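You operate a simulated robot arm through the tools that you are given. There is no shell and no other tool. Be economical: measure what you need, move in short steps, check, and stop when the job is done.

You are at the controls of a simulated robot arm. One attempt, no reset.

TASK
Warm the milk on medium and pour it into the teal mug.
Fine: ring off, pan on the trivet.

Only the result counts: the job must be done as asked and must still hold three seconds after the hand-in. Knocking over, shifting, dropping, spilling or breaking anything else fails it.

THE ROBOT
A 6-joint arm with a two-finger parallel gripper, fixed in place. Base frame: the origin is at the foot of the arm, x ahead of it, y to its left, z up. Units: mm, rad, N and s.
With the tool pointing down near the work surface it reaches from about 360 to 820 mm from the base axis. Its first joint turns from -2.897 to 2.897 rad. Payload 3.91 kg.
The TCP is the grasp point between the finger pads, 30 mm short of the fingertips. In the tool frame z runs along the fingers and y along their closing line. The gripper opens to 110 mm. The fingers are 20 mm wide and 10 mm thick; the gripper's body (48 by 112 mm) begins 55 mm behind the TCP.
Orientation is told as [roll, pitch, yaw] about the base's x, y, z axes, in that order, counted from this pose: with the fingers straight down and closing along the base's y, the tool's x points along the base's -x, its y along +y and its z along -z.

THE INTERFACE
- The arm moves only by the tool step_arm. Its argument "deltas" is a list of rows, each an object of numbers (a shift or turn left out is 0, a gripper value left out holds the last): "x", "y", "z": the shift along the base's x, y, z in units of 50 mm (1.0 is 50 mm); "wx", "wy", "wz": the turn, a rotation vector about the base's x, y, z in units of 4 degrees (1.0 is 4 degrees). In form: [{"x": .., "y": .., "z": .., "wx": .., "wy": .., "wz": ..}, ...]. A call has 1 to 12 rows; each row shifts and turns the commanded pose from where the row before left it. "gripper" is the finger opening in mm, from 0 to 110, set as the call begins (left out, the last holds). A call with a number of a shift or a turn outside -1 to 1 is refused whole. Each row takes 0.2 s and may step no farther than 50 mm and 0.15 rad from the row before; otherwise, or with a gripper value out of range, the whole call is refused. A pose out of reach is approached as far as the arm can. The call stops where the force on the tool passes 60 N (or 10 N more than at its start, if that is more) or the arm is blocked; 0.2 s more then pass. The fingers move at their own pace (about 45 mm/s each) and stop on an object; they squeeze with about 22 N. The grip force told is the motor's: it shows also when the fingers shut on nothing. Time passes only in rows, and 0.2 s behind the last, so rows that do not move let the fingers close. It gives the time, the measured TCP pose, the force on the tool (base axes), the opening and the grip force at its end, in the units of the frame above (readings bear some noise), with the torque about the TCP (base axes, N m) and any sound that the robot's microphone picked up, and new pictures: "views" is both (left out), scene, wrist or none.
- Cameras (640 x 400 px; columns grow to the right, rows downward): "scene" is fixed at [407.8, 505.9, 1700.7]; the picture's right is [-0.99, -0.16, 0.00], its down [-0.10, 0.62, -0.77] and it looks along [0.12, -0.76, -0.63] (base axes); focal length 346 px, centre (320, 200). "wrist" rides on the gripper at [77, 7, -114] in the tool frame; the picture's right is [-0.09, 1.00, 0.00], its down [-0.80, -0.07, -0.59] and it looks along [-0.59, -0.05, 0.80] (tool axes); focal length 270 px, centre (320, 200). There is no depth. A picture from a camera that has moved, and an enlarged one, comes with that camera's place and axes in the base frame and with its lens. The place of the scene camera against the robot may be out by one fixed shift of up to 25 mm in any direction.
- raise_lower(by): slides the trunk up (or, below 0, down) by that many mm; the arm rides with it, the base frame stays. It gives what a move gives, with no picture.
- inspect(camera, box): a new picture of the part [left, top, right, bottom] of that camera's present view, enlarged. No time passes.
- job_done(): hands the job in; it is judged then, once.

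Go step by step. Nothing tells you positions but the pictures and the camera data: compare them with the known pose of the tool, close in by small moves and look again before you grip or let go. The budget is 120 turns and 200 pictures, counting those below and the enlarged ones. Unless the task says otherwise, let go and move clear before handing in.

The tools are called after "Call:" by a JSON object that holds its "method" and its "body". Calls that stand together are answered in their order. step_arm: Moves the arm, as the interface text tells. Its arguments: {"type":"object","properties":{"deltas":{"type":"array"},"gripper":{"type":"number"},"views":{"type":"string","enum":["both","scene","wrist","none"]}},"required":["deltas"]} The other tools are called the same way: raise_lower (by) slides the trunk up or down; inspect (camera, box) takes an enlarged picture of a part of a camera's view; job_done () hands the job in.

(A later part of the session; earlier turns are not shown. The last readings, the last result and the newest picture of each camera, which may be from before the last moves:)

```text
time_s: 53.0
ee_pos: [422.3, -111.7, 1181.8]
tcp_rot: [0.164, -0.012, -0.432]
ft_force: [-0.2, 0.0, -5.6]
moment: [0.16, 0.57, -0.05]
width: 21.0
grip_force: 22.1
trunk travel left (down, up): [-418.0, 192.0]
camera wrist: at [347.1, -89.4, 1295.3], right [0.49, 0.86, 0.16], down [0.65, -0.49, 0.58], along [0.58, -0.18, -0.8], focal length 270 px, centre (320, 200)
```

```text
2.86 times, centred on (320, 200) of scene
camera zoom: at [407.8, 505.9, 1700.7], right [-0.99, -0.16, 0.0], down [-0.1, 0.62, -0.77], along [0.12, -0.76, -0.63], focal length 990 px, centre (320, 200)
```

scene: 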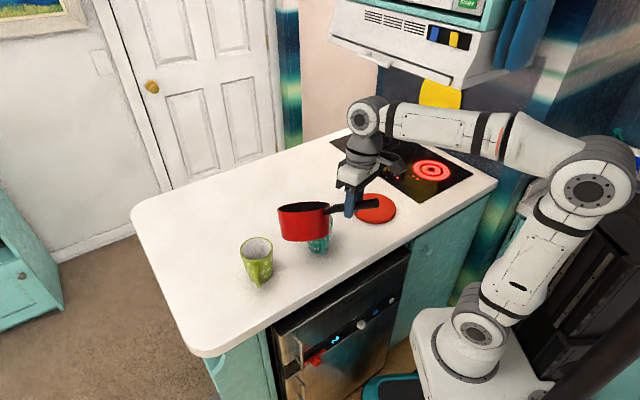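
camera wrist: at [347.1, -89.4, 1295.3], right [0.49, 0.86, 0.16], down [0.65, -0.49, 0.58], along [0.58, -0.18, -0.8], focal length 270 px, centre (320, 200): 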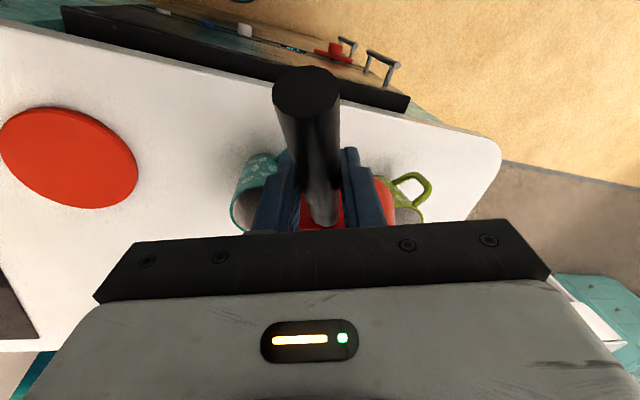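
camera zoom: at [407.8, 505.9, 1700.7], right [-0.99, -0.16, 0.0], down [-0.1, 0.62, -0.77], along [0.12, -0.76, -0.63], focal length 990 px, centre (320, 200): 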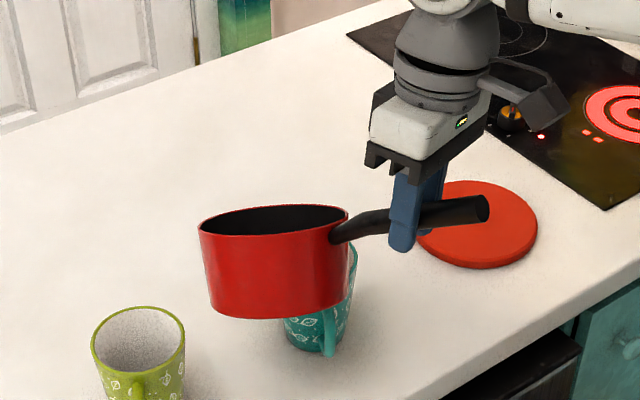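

Tilt is about 38° with the mug under the pouring side and no stream yet. Continuing, shifting to keep the lip over the mug.

Call:
{"method": "step_arm", "body": {"deltas": [{"wx": 0.45, "wy": -0.21, "x": -0.02, "y": -0.04}, {"wx": 0.45, "wy": -0.21, "x": -0.02, "y": -0.04, "z": -0.1}, {"wx": 0.45, "wy": -0.21, "x": -0.02, "y": -0.04, "z": -0.1}, {"wx": 0.45, "wy": -0.21, "x": -0.02, "y": -0.04}]}}

Call:
{"method": "inspect", "body": {"camera": "scene", "box": [240, 130, 400, 270]}}

Call:
{"method": "inspect", "body": {"camera": "wrist", "box": [180, 130, 340, 240]}}

```text
time_s: 54.0
ee_pos: [416.4, -119.4, 1174.7]
tcp_rot: [0.303, -0.014, -0.434]
ft_force: [-1.6, 2.4, 4.2]
moment: [-0.18, -0.29, 0.12]
width: 21.2
grip_force: 21.6
trunk travel left (down, up): [-418.0, 192.0]
camera wrist: at [335.6, -111.3, 1282.9], right [0.48, 0.83, 0.3], down [0.62, -0.56, 0.56], along [0.63, -0.08, -0.78], focal length 270 px, centre (320, 200)
```

scene: 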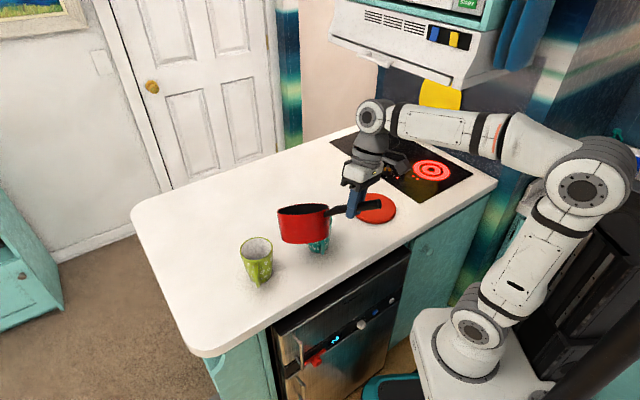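
wrist: 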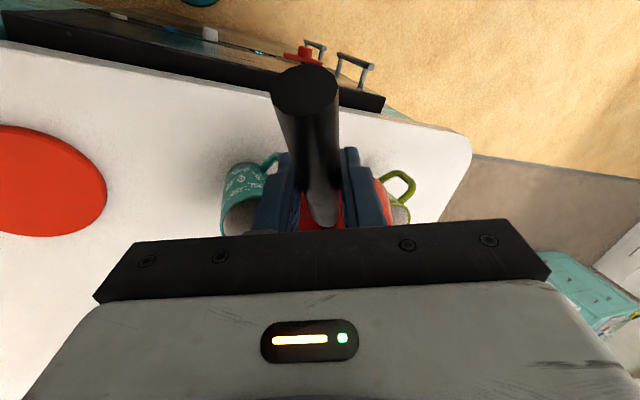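

```text
2.86 times, centred on (320, 200) of scene
camera zoom: at [407.8, 505.9, 1700.7], right [-0.99, -0.16, 0.0], down [-0.1, 0.62, -0.77], along [0.12, -0.76, -0.63], focal length 990 px, centre (320, 200)
```

zoom: 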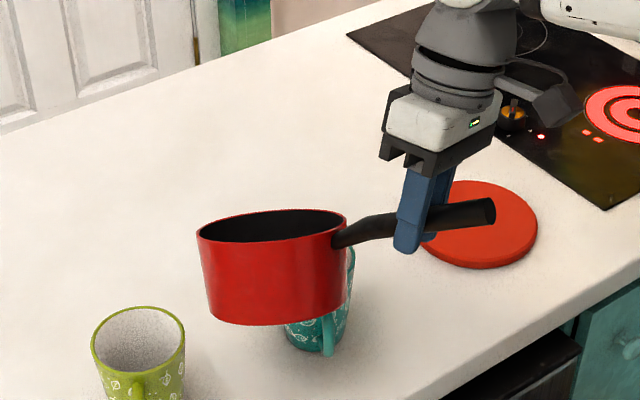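

```text
3.64 times, centred on (260, 185) of wrist
camera zoom: at [335.6, -111.3, 1282.9], right [0.48, 0.83, 0.3], down [0.62, -0.56, 0.56], along [0.63, -0.08, -0.78], focal length 983 px, centre (538, 254)
```

zoom: 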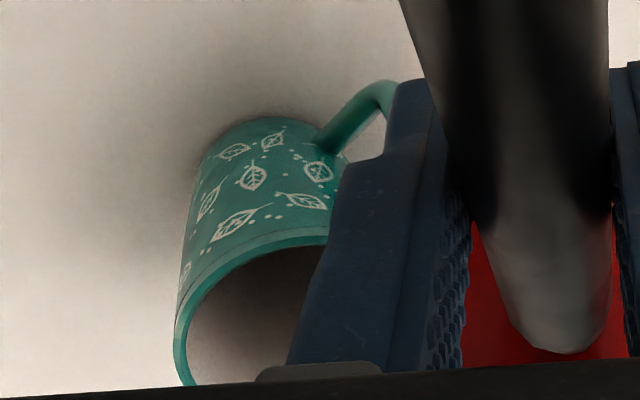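

The pan is touching the mug again: it has slipped in the grip, rolled only about 22° and drooped forward about 20°. I'll raise clear straight away and look again.

Call:
{"method": "step_arm", "body": {"deltas": [{"z": 0.2}, {"z": 0.3}, {"z": 0.4}]}}

Call:
{"method": "inspect", "body": {"camera": "scene", "box": [240, 130, 400, 270]}}

```text
time_s: 54.8
ee_pos: [419.5, -119.8, 1217.8]
tcp_rot: [0.302, -0.01, -0.436]
ft_force: [-0.5, -0.8, -5.4]
moment: [0.08, 0.6, 0.0]
width: 21.2
grip_force: 21.8
trunk travel left (down, up): [-418.0, 192.0]
camera wrist: at [336.5, -111.4, 1327.3], right [0.48, 0.83, 0.3], down [0.62, -0.56, 0.56], along [0.62, -0.08, -0.78], focal length 270 px, centre (320, 200)
```

scene: 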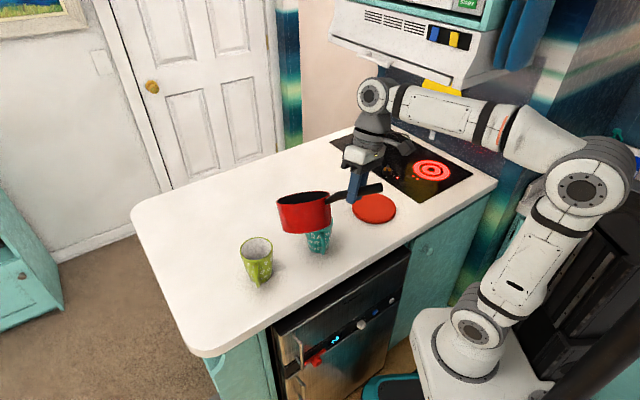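
wrist: 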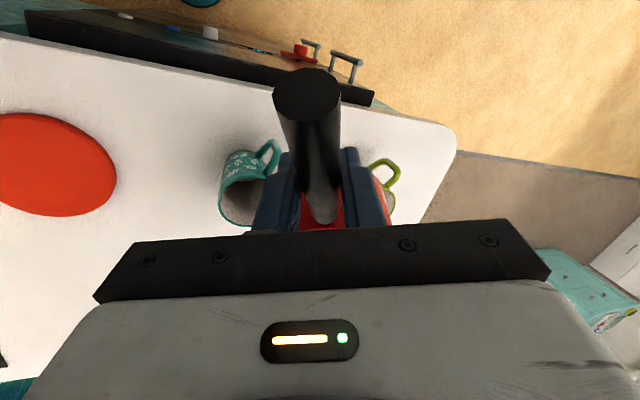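

```text
2.86 times, centred on (320, 200) of scene
camera zoom: at [407.8, 505.9, 1700.7], right [-0.99, -0.16, 0.0], down [-0.1, 0.62, -0.77], along [0.12, -0.76, -0.63], focal length 990 px, centre (320, 200)
```

zoom: 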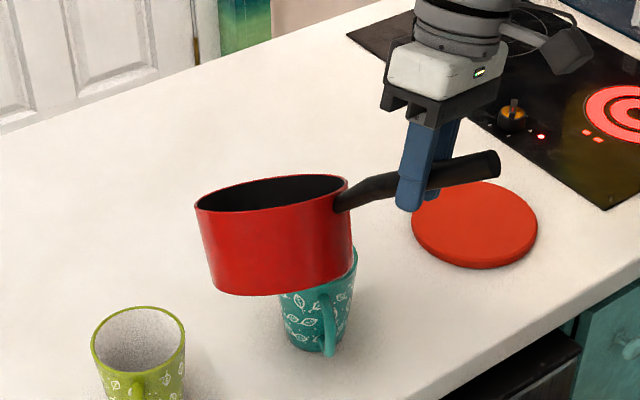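

The mug still stands and nothing has spilt, but the round handle slips in the grip when I roll it. I'll level the pan first, then pour by tipping it forward (handle up), which unloads the grip instead.

Call:
{"method": "step_arm", "body": {"deltas": [{"wx": -0.5, "wy": -0.25}, {"wx": -0.85, "wy": -0.45}, {"wx": -0.85, "wy": -0.45}, {"wx": -0.85, "wy": -0.45}, {"wx": -0.85, "wy": -0.45}, {"wx": -0.85, "wy": -0.45}, {"wx": -0.85, "wy": -0.45}, {"wx": -0.5, "wy": -0.25}, {"wx": -0.2, "wy": -0.1}]}}

Call:
{"method": "inspect", "body": {"camera": "scene", "box": [240, 110, 400, 250]}}

```text
time_s: 56.8
ee_pos: [418.6, -118.3, 1217.1]
tcp_rot: [-0.018, -0.399, -0.368]
ft_force: [0.4, -0.3, -5.5]
moment: [0.26, 0.6, -0.02]
width: 21.2
grip_force: 22.2
trunk travel left (down, up): [-418.0, 192.0]
camera wrist: at [314.5, -69.7, 1292.3], right [0.44, 0.9, 0.02], down [0.45, -0.24, 0.86], along [0.78, -0.37, -0.51], focal length 270 px, centre (320, 200)
```

scene: 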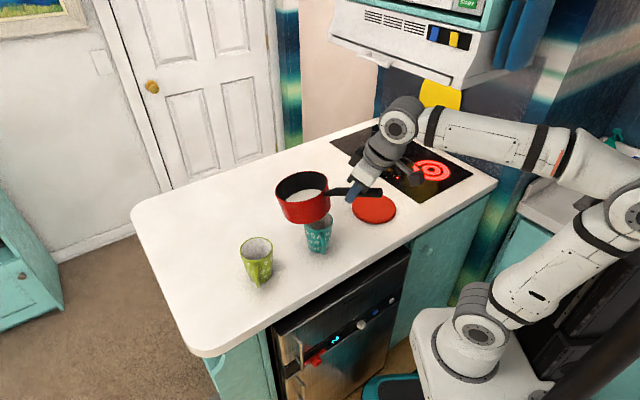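
wrist: 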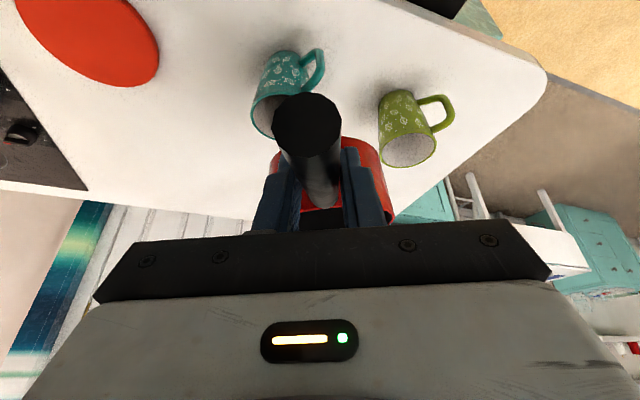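

```text
2.86 times, centred on (320, 180) of scene
camera zoom: at [407.8, 505.9, 1700.7], right [-0.99, -0.16, 0.0], down [-0.1, 0.62, -0.77], along [0.12, -0.76, -0.63], focal length 990 px, centre (320, 257)
```

zoom: 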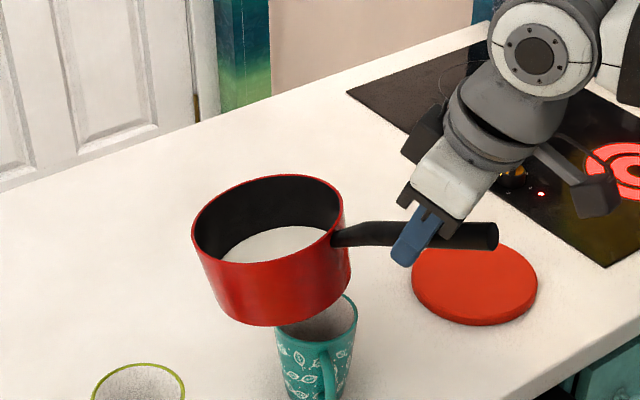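

The pan is level again with the milk in it. Now I'll swing it round slowly so it will tip towards the mug from the far-right side, keeping it level and high.

Call:
{"method": "step_arm", "body": {"deltas": [{"wz": 0.4, "y": -0.1}, {"wz": 0.8, "x": 0.09, "y": -0.18}, {"wz": 1, "x": 0.09, "y": -0.2}, {"wz": 1, "x": 0.09, "y": -0.2}, {"wz": 1, "x": 0.09, "y": -0.2}, {"wz": 1, "x": 0.09, "y": -0.2}, {"wz": 1, "x": 0.09, "y": -0.2}, {"wz": 1, "x": 0.09, "y": -0.2}, {"wz": 1, "x": 0.09, "y": -0.2}, {"wz": 1, "x": 0.09, "y": -0.2}, {"wz": 0.8, "x": 0.09, "y": -0.2}, {"wz": 0.5, "x": 0.05, "y": -0.1}]}}

Call:
{"method": "inspect", "body": {"camera": "scene", "box": [240, 90, 400, 230]}}

```text
time_s: 59.4
ee_pos: [466.9, -229.9, 1216.6]
tcp_rot: [-0.016, -0.398, 0.366]
ft_force: [-0.8, -0.5, -5.9]
moment: [-0.18, 0.62, -0.01]
width: 21.3
grip_force: 22.1
trunk travel left (down, up): [-418.0, 192.0]
camera wrist: at [356.5, -262.3, 1292.3], right [-0.27, 0.96, 0.02], down [0.49, 0.12, 0.86], along [0.82, 0.24, -0.51], focal length 270 px, centre (320, 200)
```

scene: 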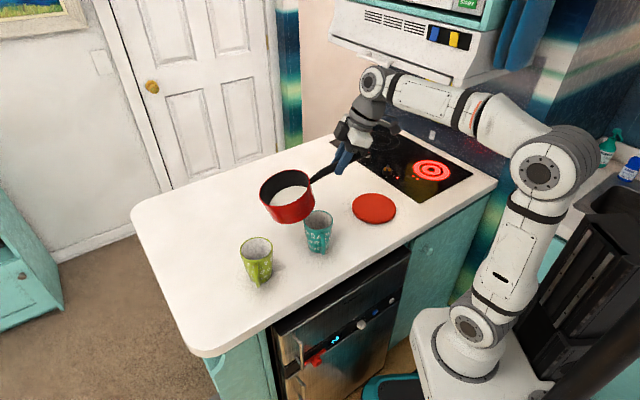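
wrist: 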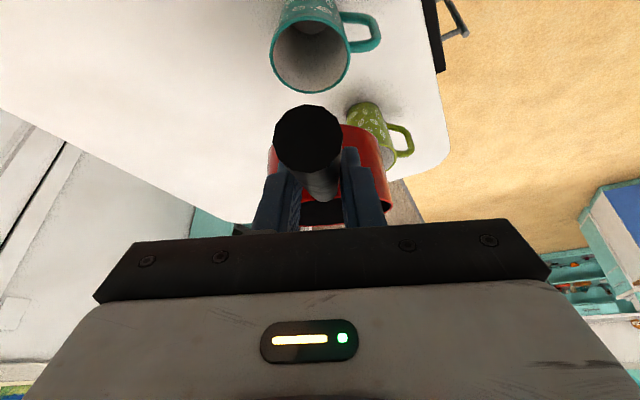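

```text
2.86 times, centred on (320, 160) of scene
camera zoom: at [407.8, 505.9, 1700.7], right [-0.99, -0.16, 0.0], down [-0.1, 0.62, -0.77], along [0.12, -0.76, -0.63], focal length 990 px, centre (320, 314)
```

zoom: 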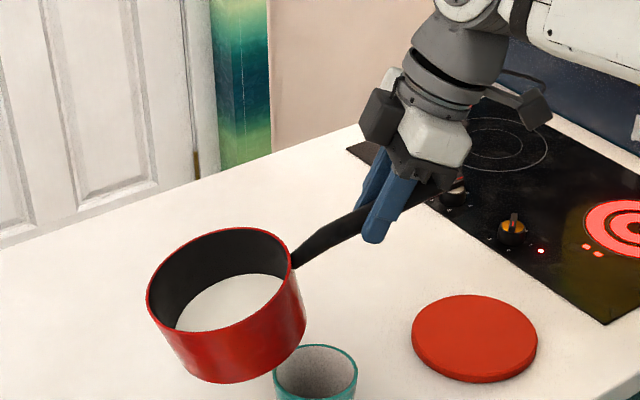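

Still holding, drooping forward a little (about 13°). I'll continue the swing and take the droop out at the same time.

Call:
{"method": "step_arm", "body": {"deltas": [{"wz": 0.5, "wx": 0.1, "wy": -0.25, "y": -0.1}, {"wz": 0.8, "wx": 0.1, "wy": -0.4, "x": 0.08, "y": -0.18}, {"wz": 0.9, "wx": 0.15, "wy": -0.4, "x": 0.08, "y": -0.18}, {"wz": 0.9, "wx": 0.18, "wy": -0.38, "x": 0.08, "y": -0.18}, {"wz": 0.9, "wx": 0.2, "wy": -0.35, "x": 0.08, "y": -0.18}, {"wz": 0.9, "wx": 0.2, "wy": -0.35, "x": 0.08, "y": -0.18}, {"wz": 0.9, "wx": 0.2, "wy": -0.3, "x": 0.08, "y": -0.18}, {"wz": 1, "x": 0.08, "y": -0.18}, {"wz": 1, "x": 0.08, "y": -0.18}, {"wz": 1, "x": 0.08, "y": -0.18}, {"wz": 0.8, "x": 0.08, "y": -0.18}, {"wz": 0.4, "x": 0.04, "y": -0.1}]}}

Call:
{"method": "inspect", "body": {"camera": "scene", "box": [240, 90, 400, 230]}}

```text
time_s: 62.0
ee_pos: [508.0, -329.9, 1218.0]
tcp_rot: [-0.044, -0.586, 1.076]
ft_force: [-0.5, 0.4, -6.9]
moment: [-0.58, 0.39, -0.04]
width: 21.2
grip_force: 22.0
trunk travel left (down, up): [-418.0, 192.0]
camera wrist: at [437.9, -434.9, 1269.4], right [-0.83, 0.56, 0.01], down [0.2, 0.28, 0.94], along [0.52, 0.78, -0.34], focal length 270 px, centre (320, 200)
```

scene: 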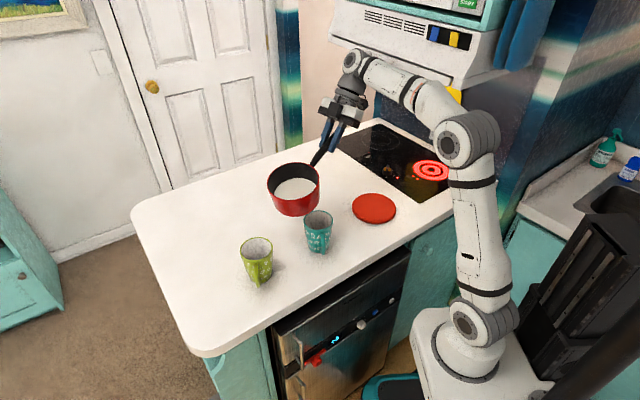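
wrist: 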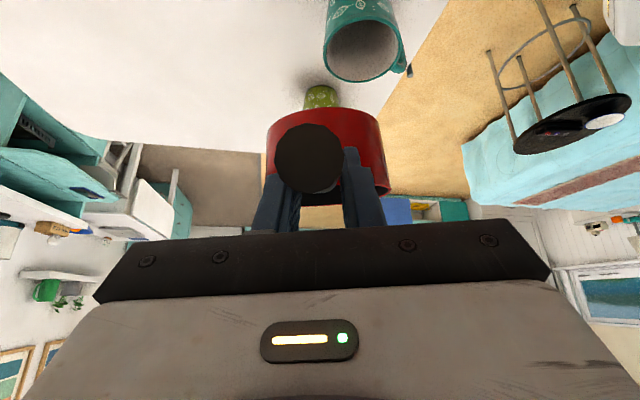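

```text
2.86 times, centred on (320, 160) of scene
camera zoom: at [407.8, 505.9, 1700.7], right [-0.99, -0.16, 0.0], down [-0.1, 0.62, -0.77], along [0.12, -0.76, -0.63], focal length 990 px, centre (320, 314)
```

zoom: 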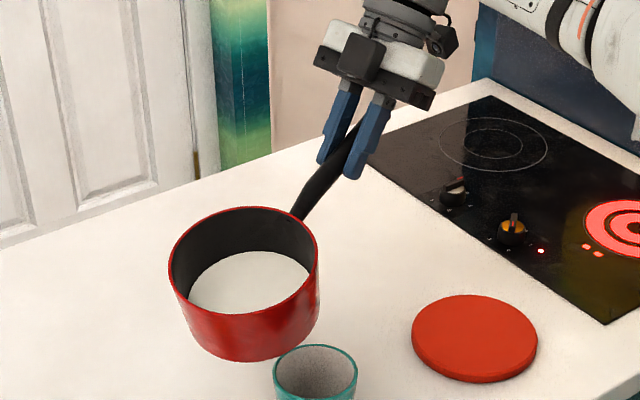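

Level enough, with the milk safe. I'll turn it another 35° and back the pan off so its front lip comes just over the mug.

Call:
{"method": "step_arm", "body": {"deltas": [{"wz": 0.5, "y": -0.12}, {"wz": 0.9, "x": 0.07, "y": -0.18}, {"wz": 1, "x": 0.07, "y": -0.18}, {"wz": 1, "x": 0.07, "y": -0.2}, {"wz": 1, "x": 0.07, "y": -0.2}, {"wz": 1, "x": 0.07, "y": -0.2}, {"wz": 1, "x": 0.07, "y": -0.2}, {"wz": 1, "x": 0.07, "y": -0.2}, {"wz": 0.8, "x": 0.07, "y": -0.2}, {"wz": 0.5, "x": 0.05, "y": -0.1}]}}

Call:
{"method": "inspect", "body": {"camera": "scene", "box": [240, 90, 400, 230]}}

```text
time_s: 64.2
ee_pos: [517.6, -368.8, 1159.6]
tcp_rot: [-0.05, -0.583, 1.686]
ft_force: [0.9, 1.5, 1.1]
moment: [0.75, -0.06, -0.13]
width: 21.1
grip_force: 21.9
out of reach, approached as far as the arm can: row 6, 7, 8, 9, 10
trunk travel left (down, up): [-418.0, 192.0]
camera wrist: at [519.4, -496.0, 1211.3], right [-1.0, -0.01, 0.01], down [0.0, 0.34, 0.94], along [-0.02, 0.94, -0.34], focal length 270 px, centre (320, 200)
```

scene: 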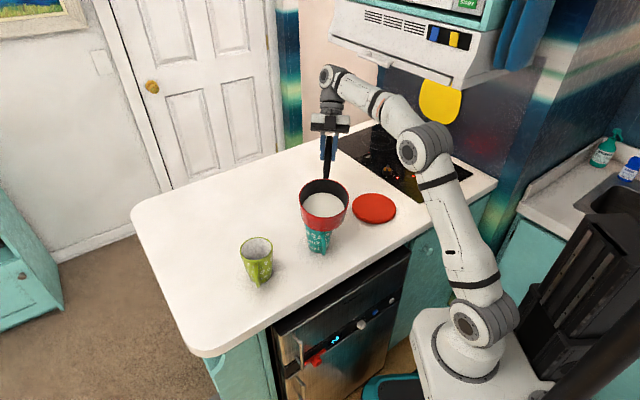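
wrist: 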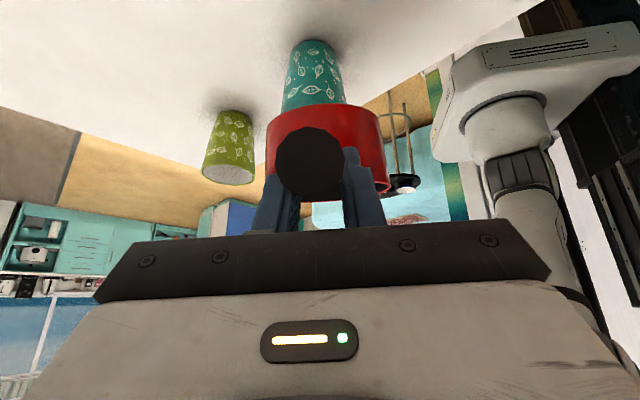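

```text
2.86 times, centred on (320, 160) of scene
camera zoom: at [407.8, 505.9, 1700.7], right [-0.99, -0.16, 0.0], down [-0.1, 0.62, -0.77], along [0.12, -0.76, -0.63], focal length 990 px, centre (320, 314)
```

zoom: 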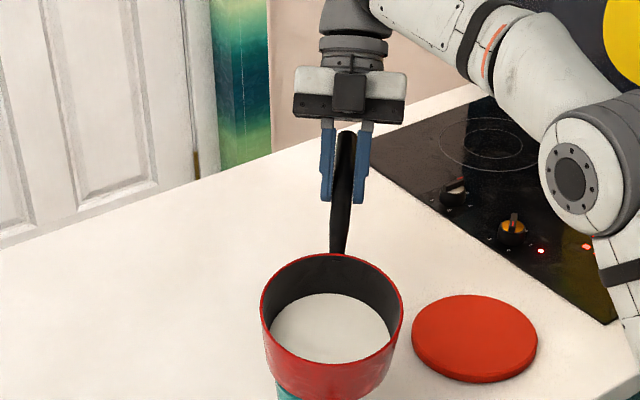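

At full stretch the pan sank onto the mug rim. I'll raise the trunk to lift it off.

Call:
{"method": "raise_lower", "body": {"by": 60}}

Call:
{"method": "inspect", "body": {"camera": "scene", "box": [220, 60, 420, 270]}}

```text
time_s: 65.2
ee_pos: [517.2, -370.7, 1219.2]
tcp_rot: [-0.047, -0.583, 1.683]
ft_force: [0.5, -0.6, -6.8]
moment: [-0.72, -0.01, -0.02]
width: 21.4
grip_force: 22.2
trunk travel left (down, up): [-478.0, 132.0]
```

```text
1.90 times, centred on (320, 165) of scene
camera zoom: at [407.8, 505.9, 1700.7], right [-0.99, -0.16, 0.0], down [-0.1, 0.62, -0.77], along [0.12, -0.76, -0.63], focal length 660 px, centre (320, 267)
```

zoom: 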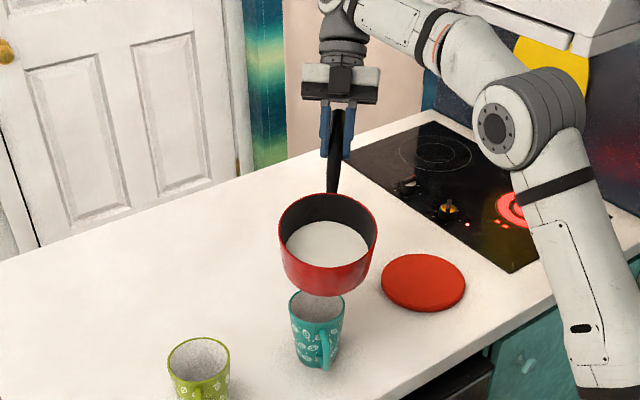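

The mug is fine and the pan hangs just above it, handle end up, pointing the right way. For the forward pour I need more height, so I'll raise the trunk another 80 mm.

Call:
{"method": "raise_lower", "body": {"by": 80}}

Call:
{"method": "step_arm", "body": {"deltas": [{"wx": -0.4, "wy": -0.05, "x": 0.1}, {"wx": -0.6, "wy": -0.07, "x": 0.1}]}}

Call:
{"method": "inspect", "body": {"camera": "scene", "box": [220, 60, 420, 270]}}

```text
time_s: 66.3
ee_pos: [516.6, -369.0, 1297.8]
tcp_rot: [-0.047, -0.582, 1.682]
ft_force: [0.4, 0.0, -5.9]
moment: [-0.67, -0.03, -0.02]
width: 21.4
grip_force: 21.7
trunk travel left (down, up): [-558.0, 52.0]
```

```text
time_s: 66.9
ee_pos: [526.7, -369.1, 1298.1]
tcp_rot: [-0.046, -0.512, 1.685]
ft_force: [1.4, 0.2, -5.6]
moment: [-0.63, 0.0, 0.02]
width: 21.2
grip_force: 22.0
trunk travel left (down, up): [-558.0, 52.0]
camera wrist: at [529.7, -492.9, 1359.3], right [-1.0, -0.01, 0.0], down [0.0, 0.41, 0.91], along [-0.01, 0.91, -0.41], focal length 270 px, centre (320, 200)
```

scene: 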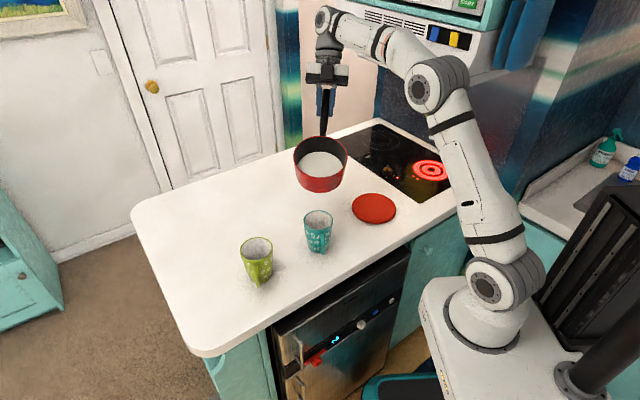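
wrist: 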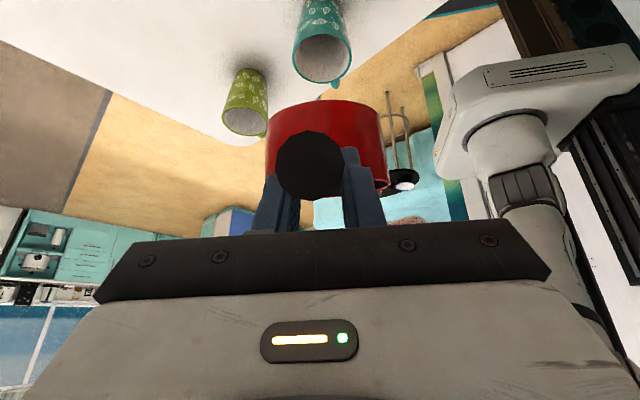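

```text
1.90 times, centred on (320, 165) of scene
camera zoom: at [407.8, 505.9, 1700.7], right [-0.99, -0.16, 0.0], down [-0.1, 0.62, -0.77], along [0.12, -0.76, -0.63], focal length 660 px, centre (320, 267)
```

zoom: 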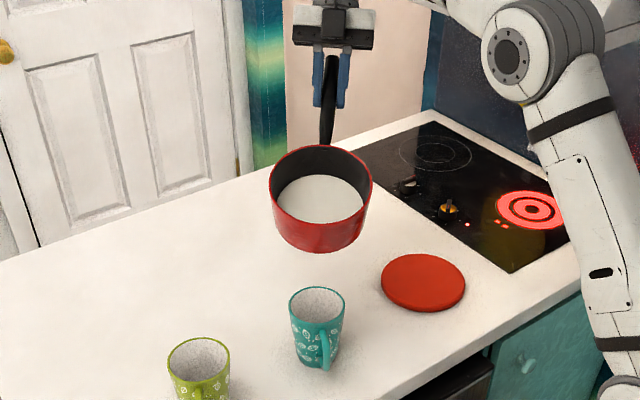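

The pan sits directly behind and above the mug, milk inside. I'll tip forward about 20° more, keeping the lip over the mug.

Call:
{"method": "step_arm", "body": {"deltas": [{"wx": -0.6, "wy": -0.07, "z": -0.05}, {"wx": -0.6, "wy": -0.07, "z": -0.1, "y": -0.05}, {"wx": -0.6, "wy": -0.07, "z": -0.1, "y": -0.05}, {"wx": -0.6, "wy": -0.07, "z": -0.1, "y": -0.05}, {"wx": -0.6, "wy": -0.07, "y": -0.05}, {"wx": -0.6, "wy": -0.07}, {"wx": -0.6, "wy": -0.07}, {"wx": -0.6, "wy": -0.07}]}}

Call:
{"method": "inspect", "body": {"camera": "scene", "box": [220, 60, 420, 270]}}

```text
time_s: 68.7
ee_pos: [527.6, -379.2, 1280.5]
tcp_rot: [-0.049, -0.175, 1.685]
ft_force: [0.0, 0.2, -5.5]
moment: [-0.4, -0.02, -0.01]
width: 21.2
grip_force: 21.6
trunk travel left (down, up): [-558.0, 52.0]
camera wrist: at [526.3, -475.2, 1379.2], right [-1.0, -0.02, -0.03], down [-0.04, 0.69, 0.73], along [0.01, 0.73, -0.69], focal length 270 px, centre (320, 200)
```

scene: 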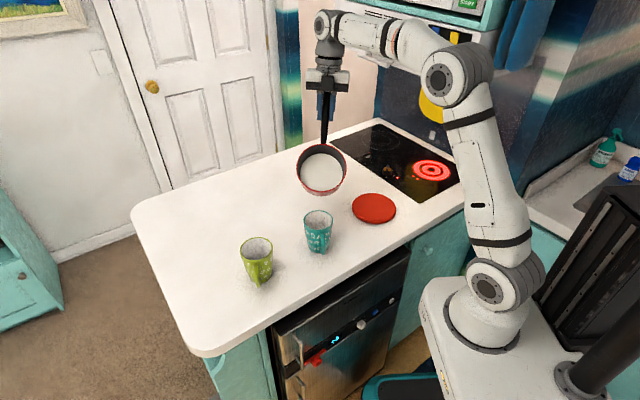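
wrist: 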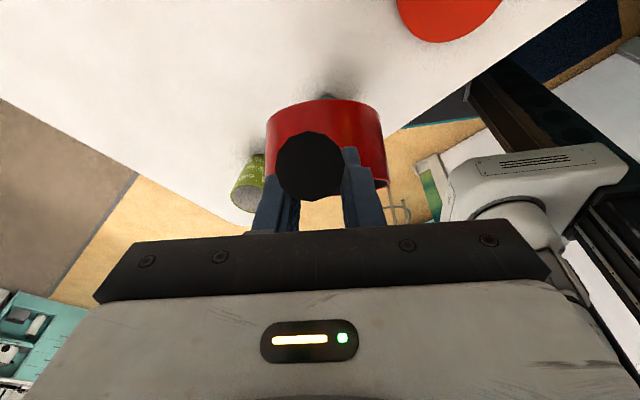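

```text
1.90 times, centred on (320, 165) of scene
camera zoom: at [407.8, 505.9, 1700.7], right [-0.99, -0.16, 0.0], down [-0.1, 0.62, -0.77], along [0.12, -0.76, -0.63], focal length 660 px, centre (320, 267)
```

zoom: 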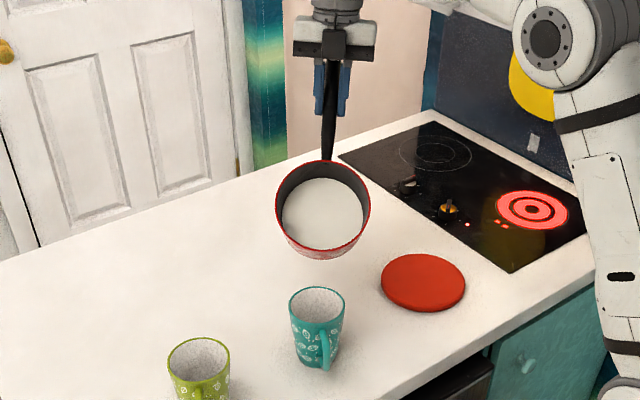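

The pan follows the tool now, and the milk is creeping to the front lip at about (519,-220). Tipping a bit more; the lip moves back to the mug's near side as the milk starts.

Call:
{"method": "step_arm", "body": {"deltas": [{"wx": -0.5, "wy": -0.06}, {"wx": -0.5, "wy": -0.06}, {"wx": -0.5, "wy": -0.06}, {"wx": -0.5, "wy": -0.06, "y": 0.08}]}}

Call:
{"method": "inspect", "body": {"camera": "scene", "box": [250, 120, 390, 270]}}

```text
time_s: 69.7
ee_pos: [526.9, -375.7, 1281.5]
tcp_rot: [-0.05, -0.034, 1.683]
ft_force: [0.3, 0.4, -6.0]
moment: [-0.27, 0.03, 0.02]
width: 20.9
grip_force: 22.2
trunk travel left (down, up): [-558.0, 52.0]
camera wrist: at [524.4, -456.2, 1391.0], right [-1.0, -0.02, -0.05], down [-0.05, 0.78, 0.62], along [0.02, 0.63, -0.78], focal length 270 px, centre (320, 200)
```

scene: 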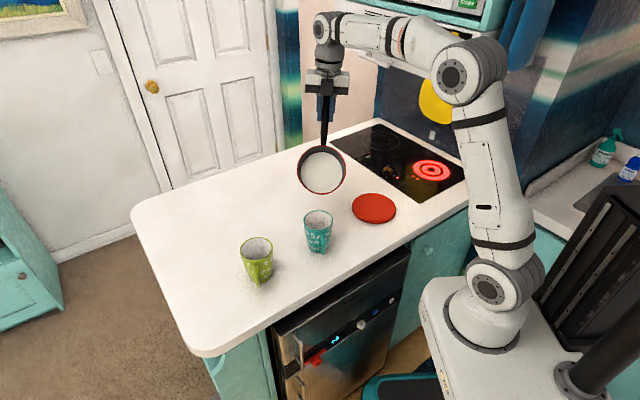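
wrist: 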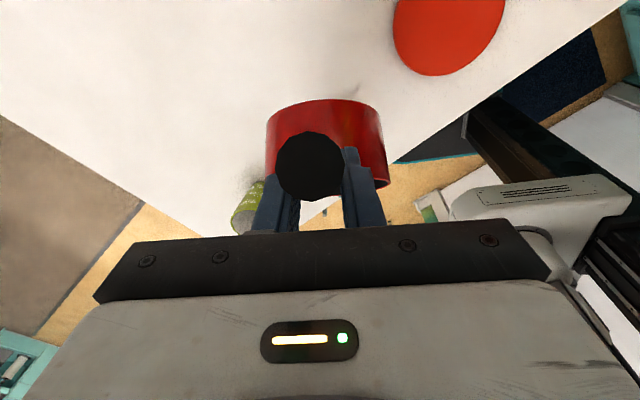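

```text
2.67 times, centred on (320, 195) of scene
camera zoom: at [407.8, 505.9, 1700.7], right [-0.99, -0.16, 0.0], down [-0.1, 0.62, -0.77], along [0.12, -0.76, -0.63], focal length 924 px, centre (320, 213)
```

zoom: 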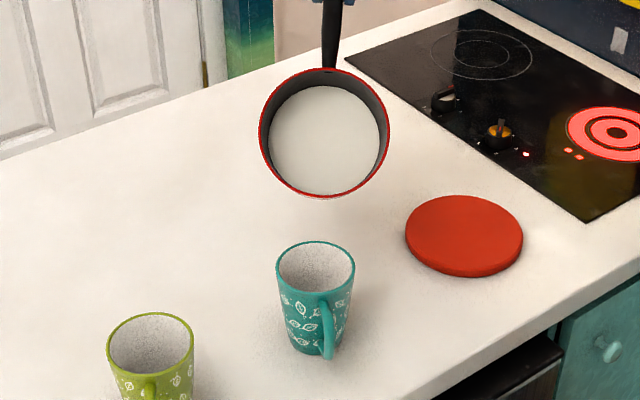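

The milk is right at the lip, which is at about (517,-238,1100), just over the mug's near half. Pouring slowly now, following with the lip.

Call:
{"method": "step_arm", "body": {"deltas": [{"wx": -0.4, "wy": -0.05, "y": 0.1}, {"wx": -0.4, "wy": -0.05, "y": 0.11}, {"wx": -0.4, "wy": -0.05, "y": 0.11}, {"wx": -0.4, "wy": -0.05, "y": 0.11}]}}

Call:
{"method": "inspect", "body": {"camera": "scene", "box": [250, 120, 390, 270]}}

```text
time_s: 70.7
ee_pos: [527.8, -353.5, 1280.8]
tcp_rot: [-0.053, 0.077, 1.685]
ft_force: [0.3, -0.1, -5.9]
moment: [-0.17, 0.0, 0.01]
width: 21.2
grip_force: 22.4
trunk travel left (down, up): [-558.0, 52.0]
camera wrist: at [522.7, -421.9, 1399.4], right [-1.0, -0.03, -0.06], down [-0.06, 0.84, 0.53], along [0.03, 0.53, -0.84], focal length 270 px, centre (320, 200)
```

scene: 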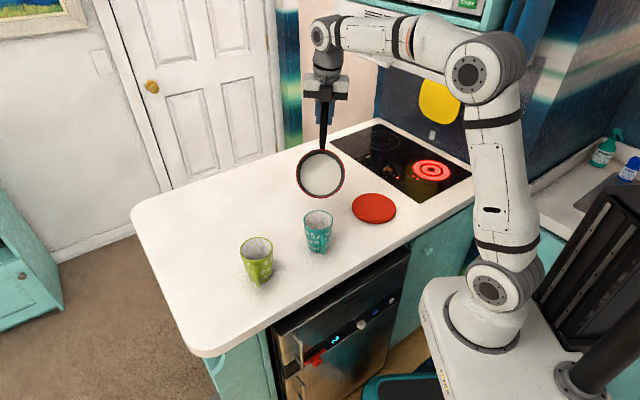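
wrist: 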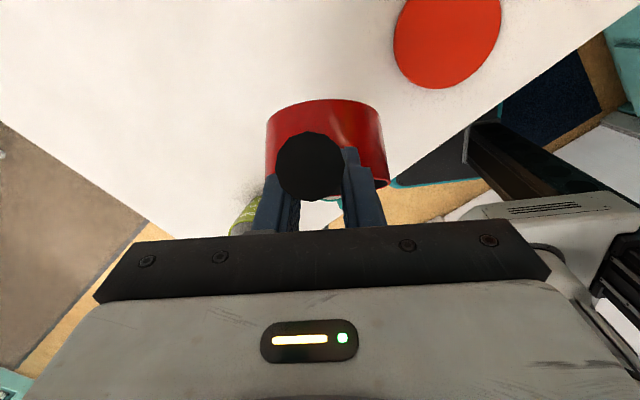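

```text
2.67 times, centred on (320, 195) of scene
camera zoom: at [407.8, 505.9, 1700.7], right [-0.99, -0.16, 0.0], down [-0.1, 0.62, -0.77], along [0.12, -0.76, -0.63], focal length 924 px, centre (320, 213)
```

zoom: 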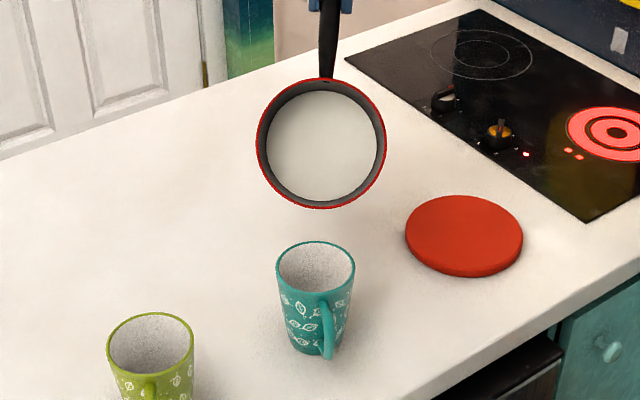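

The milk surface moves with the pan and has not run yet; the lip is still well placed at about (516,-237,1085). Continuing to tip.

Call:
{"method": "step_arm", "body": {"deltas": [{"wx": -0.5, "wy": -0.06, "y": 0.14, "z": 0.02}, {"wx": -0.5, "wy": -0.06, "y": 0.14, "z": 0.02}, {"wx": -0.5, "wy": -0.06, "y": 0.14, "z": 0.02}, {"wx": -0.5, "wy": -0.06, "y": 0.15, "z": 0.02}]}}

Call:
{"method": "inspect", "body": {"camera": "scene", "box": [250, 120, 390, 270]}}

```text
time_s: 71.7
ee_pos: [527.0, -324.9, 1284.4]
tcp_rot: [-0.052, 0.22, 1.684]
ft_force: [0.2, -0.3, -5.3]
moment: [-0.04, 0.01, 0.01]
width: 21.0
grip_force: 22.1
trunk travel left (down, up): [-558.0, 52.0]
camera wrist: at [520.5, -376.0, 1412.1], right [-1.0, -0.04, -0.07], down [-0.06, 0.91, 0.41], along [0.05, 0.41, -0.91], focal length 270 px, centre (320, 200)
```

scene: 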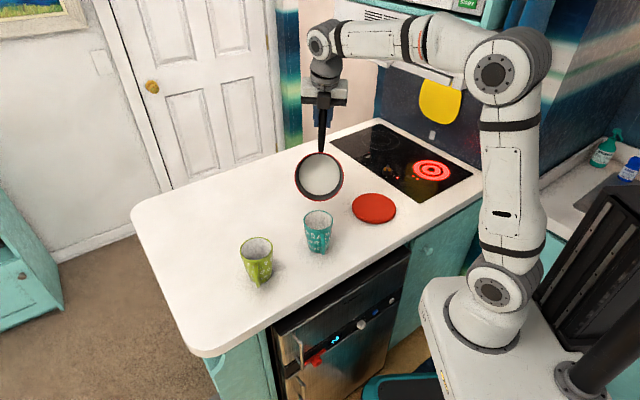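
wrist: 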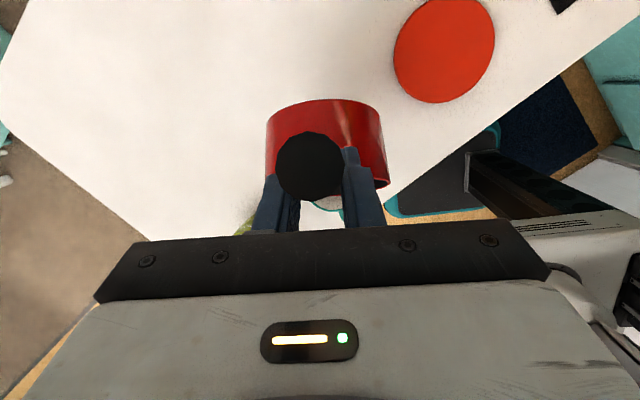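

```text
2.67 times, centred on (320, 195) of scene
camera zoom: at [407.8, 505.9, 1700.7], right [-0.99, -0.16, 0.0], down [-0.1, 0.62, -0.77], along [0.12, -0.76, -0.63], focal length 924 px, centre (320, 213)
```

zoom: 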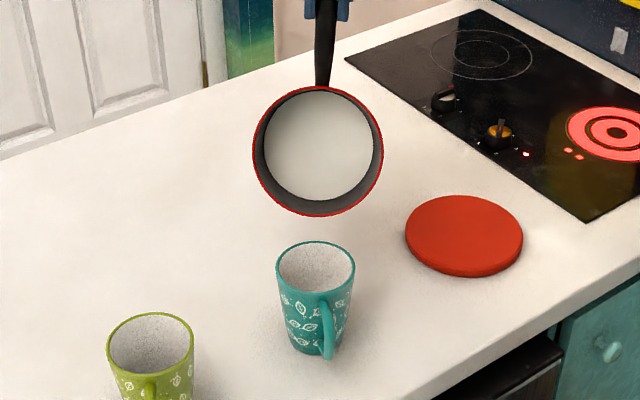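

The lip stays centred over the mug. Tipping further.

Call:
{"method": "step_arm", "body": {"deltas": [{"wx": -0.5, "wy": -0.06, "y": 0.15, "z": 0.02}, {"wx": -0.5, "wy": -0.06, "y": 0.15, "z": 0.02}, {"wx": -0.5, "wy": -0.06, "y": 0.15, "z": 0.02}, {"wx": -0.5, "wy": -0.06, "y": 0.15, "z": 0.02}]}}

Call:
{"method": "inspect", "body": {"camera": "scene", "box": [250, 120, 390, 270]}}

```text
time_s: 72.7
ee_pos: [526.5, -294.5, 1289.2]
tcp_rot: [-0.053, 0.361, 1.683]
ft_force: [1.1, -1.0, -4.8]
moment: [0.03, 0.03, -0.02]
width: 21.1
grip_force: 21.4
trunk travel left (down, up): [-558.0, 52.0]
camera wrist: at [518.2, -327.8, 1422.1], right [-1.0, -0.05, -0.08], down [-0.07, 0.96, 0.28], along [0.06, 0.28, -0.96], focal length 270 px, centre (320, 200)
```

scene: 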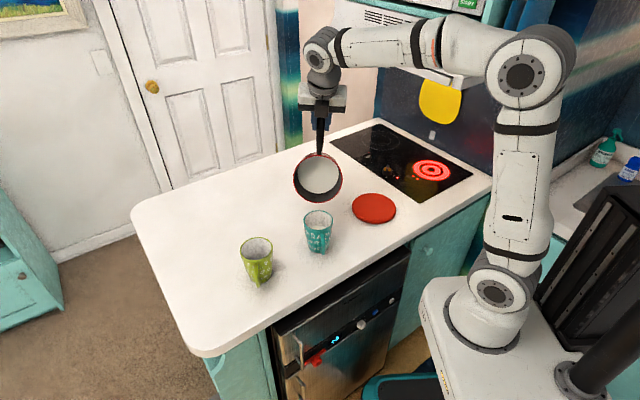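
wrist: 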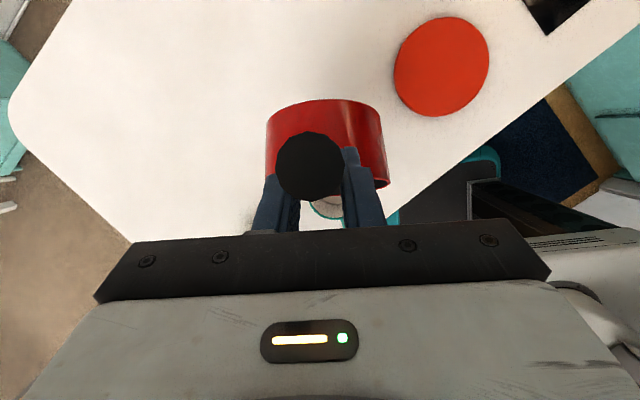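

```text
2.67 times, centred on (320, 195) of scene
camera zoom: at [407.8, 505.9, 1700.7], right [-0.99, -0.16, 0.0], down [-0.1, 0.62, -0.77], along [0.12, -0.76, -0.63], focal length 924 px, centre (320, 213)
```

zoom: 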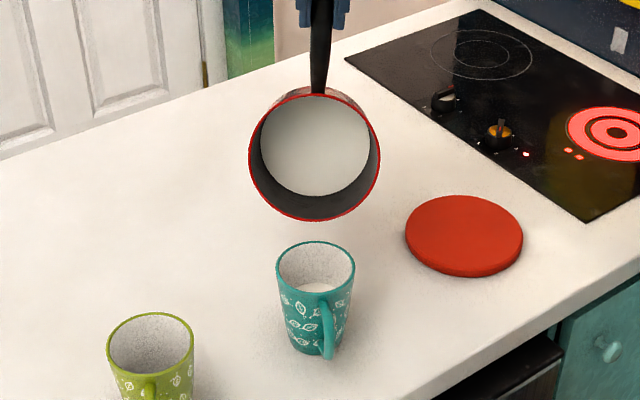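

Milk is now in the mug and the pan is getting lighter. Continuing the same slow pour.

Call:
{"method": "step_arm", "body": {"deltas": [{"wx": -0.5, "wy": -0.06, "y": 0.15, "z": 0.02}, {"wx": -0.5, "wy": -0.06, "y": 0.15, "z": 0.02}, {"wx": -0.5, "wy": -0.06, "y": 0.16, "z": 0.01}, {"wx": -0.5, "wy": -0.06, "y": 0.16}]}}

Call:
{"method": "inspect", "body": {"camera": "scene", "box": [250, 120, 390, 270]}}

```text
time_s: 73.7
ee_pos: [526.2, -264.7, 1291.0]
tcp_rot: [-0.054, 0.501, 1.684]
ft_force: [0.4, 0.3, -3.8]
moment: [0.07, 0.03, 0.01]
width: 20.8
grip_force: 22.3
trunk travel left (down, up): [-558.0, 52.0]
camera wrist: at [515.8, -277.8, 1427.8], right [-0.99, -0.06, -0.09], down [-0.07, 0.99, 0.14], along [0.08, 0.14, -0.99], focal length 270 px, centre (320, 200)
```

scene: 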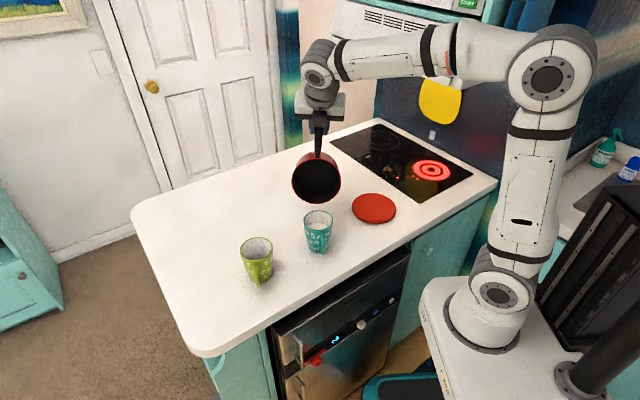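
wrist: 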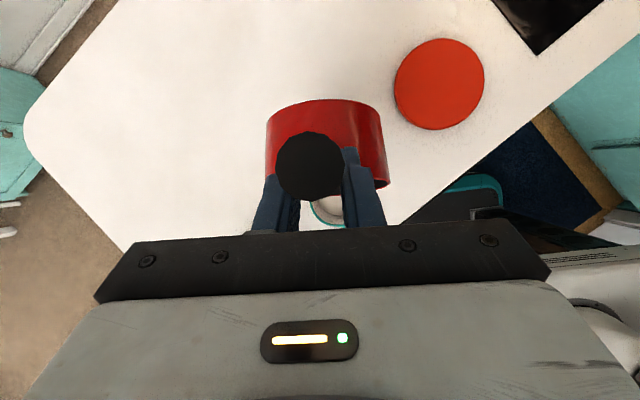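

```text
2.67 times, centred on (320, 195) of scene
camera zoom: at [407.8, 505.9, 1700.7], right [-0.99, -0.16, 0.0], down [-0.1, 0.62, -0.77], along [0.12, -0.76, -0.63], focal length 924 px, centre (320, 213)
```

zoom: 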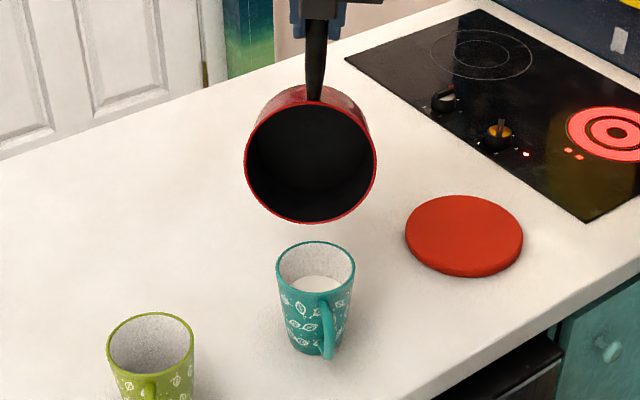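

The pan looks empty and the milk is in the mug with no spill. I'll hold a second to let it drain and check the weight.

Call:
{"method": "step_arm", "body": {"deltas": [{"wx": -0.4, "wy": -0.05, "y": 0.12}, {"z": 0}, {"z": 0}, {"z": 0}, {"z": 0}], "views": "none"}}

Call:
{"method": "inspect", "body": {"camera": "scene", "box": [270, 180, 370, 270]}}

```text
time_s: 74.9
ee_pos: [526.9, -258.4, 1291.5]
tcp_rot: [-0.053, 0.529, 1.685]
ft_force: [-0.9, 0.0, -4.0]
moment: [0.13, 0.03, 0.04]
width: 21.0
grip_force: 21.8
trunk travel left (down, up): [-558.0, 52.0]
```

```text
4.44 times, centred on (320, 225) of scene
camera zoom: at [407.8, 505.9, 1700.7], right [-0.99, -0.16, 0.0], down [-0.1, 0.62, -0.77], along [0.12, -0.76, -0.63], focal length 1540 px, centre (320, 89)
```

zoom: 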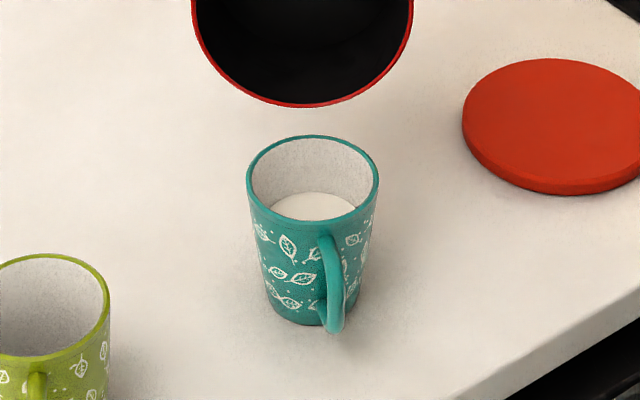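

About 4 N left, so the pan is empty, and the milk sits in the teal mug. Now I'll carry the hanging pan away from the mugs, rotating it back the way it came.

Call:
{"method": "step_arm", "body": {"deltas": [{"z": 0.3}, {"z": 0.3, "y": -0.2}, {"x": -0.4, "y": -0.3, "z": 0.1}, {"x": -0.5, "y": -0.1}, {"x": -0.5, "y": -0.1, "wz": -0.5}, {"x": -0.5, "y": -0.1, "wz": -1}, {"x": -0.5, "wz": -1}, {"x": -0.5, "wz": -1}, {"x": -0.5, "wz": -1}, {"x": -0.5, "wz": -1}, {"x": -0.4, "wz": -1}, {"x": -0.3, "wz": -1}]}}

```text
time_s: 77.5
ee_pos: [297.0, -298.8, 1328.1]
tcp_rot: [-0.053, 0.529, 1.159]
ft_force: [-0.4, 0.3, -5.1]
moment: [0.15, -0.02, 0.0]
width: 21.1
grip_force: 21.8
trunk travel left (down, up): [-558.0, 52.0]
camera wrist: at [281.4, -301.2, 1463.5], right [-0.89, 0.44, -0.09], down [0.43, 0.89, 0.11], along [0.13, 0.06, -0.99], focal length 270 px, centre (320, 200)
```

scene: 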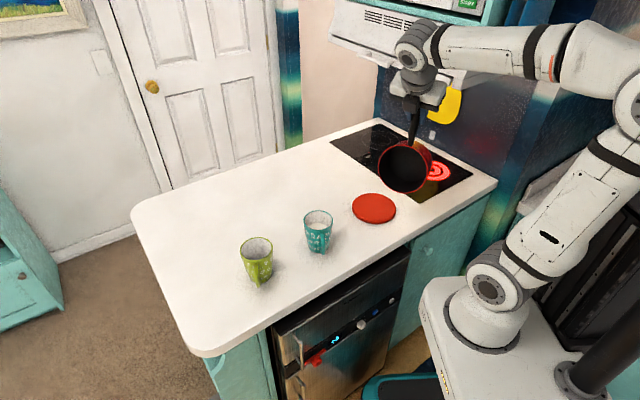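
wrist: 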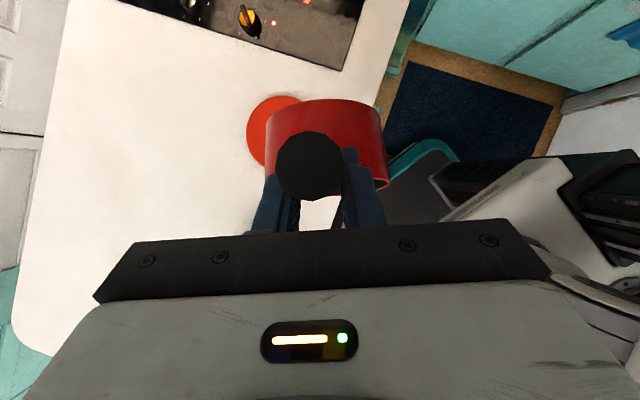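

Now rotate the handle round further and come down, staying clear of the hood.

Call:
{"method": "step_arm", "body": {"deltas": [{"wz": -1, "z": -0.2}, {"wz": -1, "z": -0.2}, {"wz": -1, "z": -0.2}, {"wz": -1, "z": -0.2}, {"wz": -1, "z": -0.2}, {"wz": -1, "z": -0.2}, {"wz": -1, "z": -0.2}, {"wz": -1, "z": -0.2}, {"wz": -1, "z": -0.2}, {"wz": -1, "z": -0.1}, {"wz": -1, "z": -0.1}, {"wz": -1}], "views": "none"}}

Call:
{"method": "step_arm", "body": {"deltas": [{"wz": -1}, {"wz": -1}, {"wz": -1}, {"wz": -1}, {"wy": -1}, {"wy": -1}, {"wy": -1}, {"wy": -1}, {"wy": -1}, {"wy": -1}, {"wy": -1}, {"wy": -1}]}}

```text
time_s: 80.1
ee_pos: [296.6, -297.9, 1227.7]
tcp_rot: [-0.054, 0.529, 0.319]
ft_force: [-0.2, -0.4, -3.8]
moment: [0.05, -0.16, -0.01]
width: 20.9
grip_force: 22.3
trunk travel left (down, up): [-558.0, 52.0]
```

```text
time_s: 82.7
ee_pos: [297.7, -297.2, 1227.0]
tcp_rot: [-0.078, -0.031, 0.037]
ft_force: [0.5, 0.4, -3.9]
moment: [0.05, 0.23, -0.06]
width: 21.1
grip_force: 21.9
trunk travel left (down, up): [-558.0, 52.0]
camera wrist: at [216.3, -285.2, 1337.2], right [0.05, 1.0, -0.07], down [0.78, 0.0, 0.62], along [0.62, -0.09, -0.78], focal length 270 px, centre (320, 200)
```

scene: 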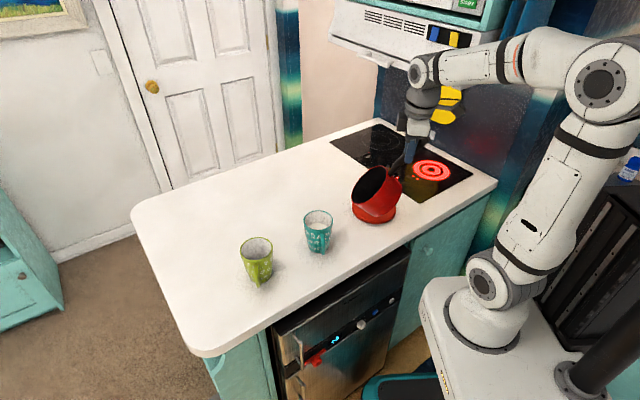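
wrist: 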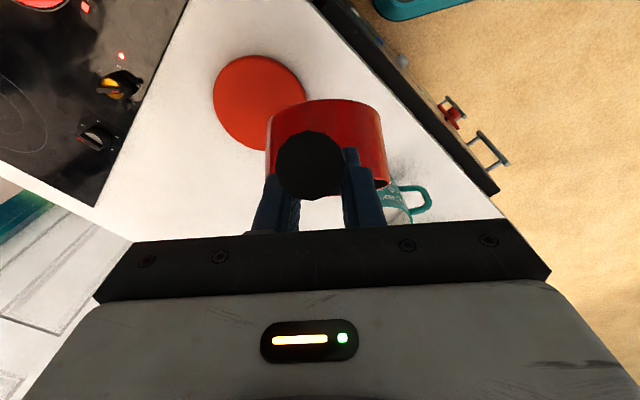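

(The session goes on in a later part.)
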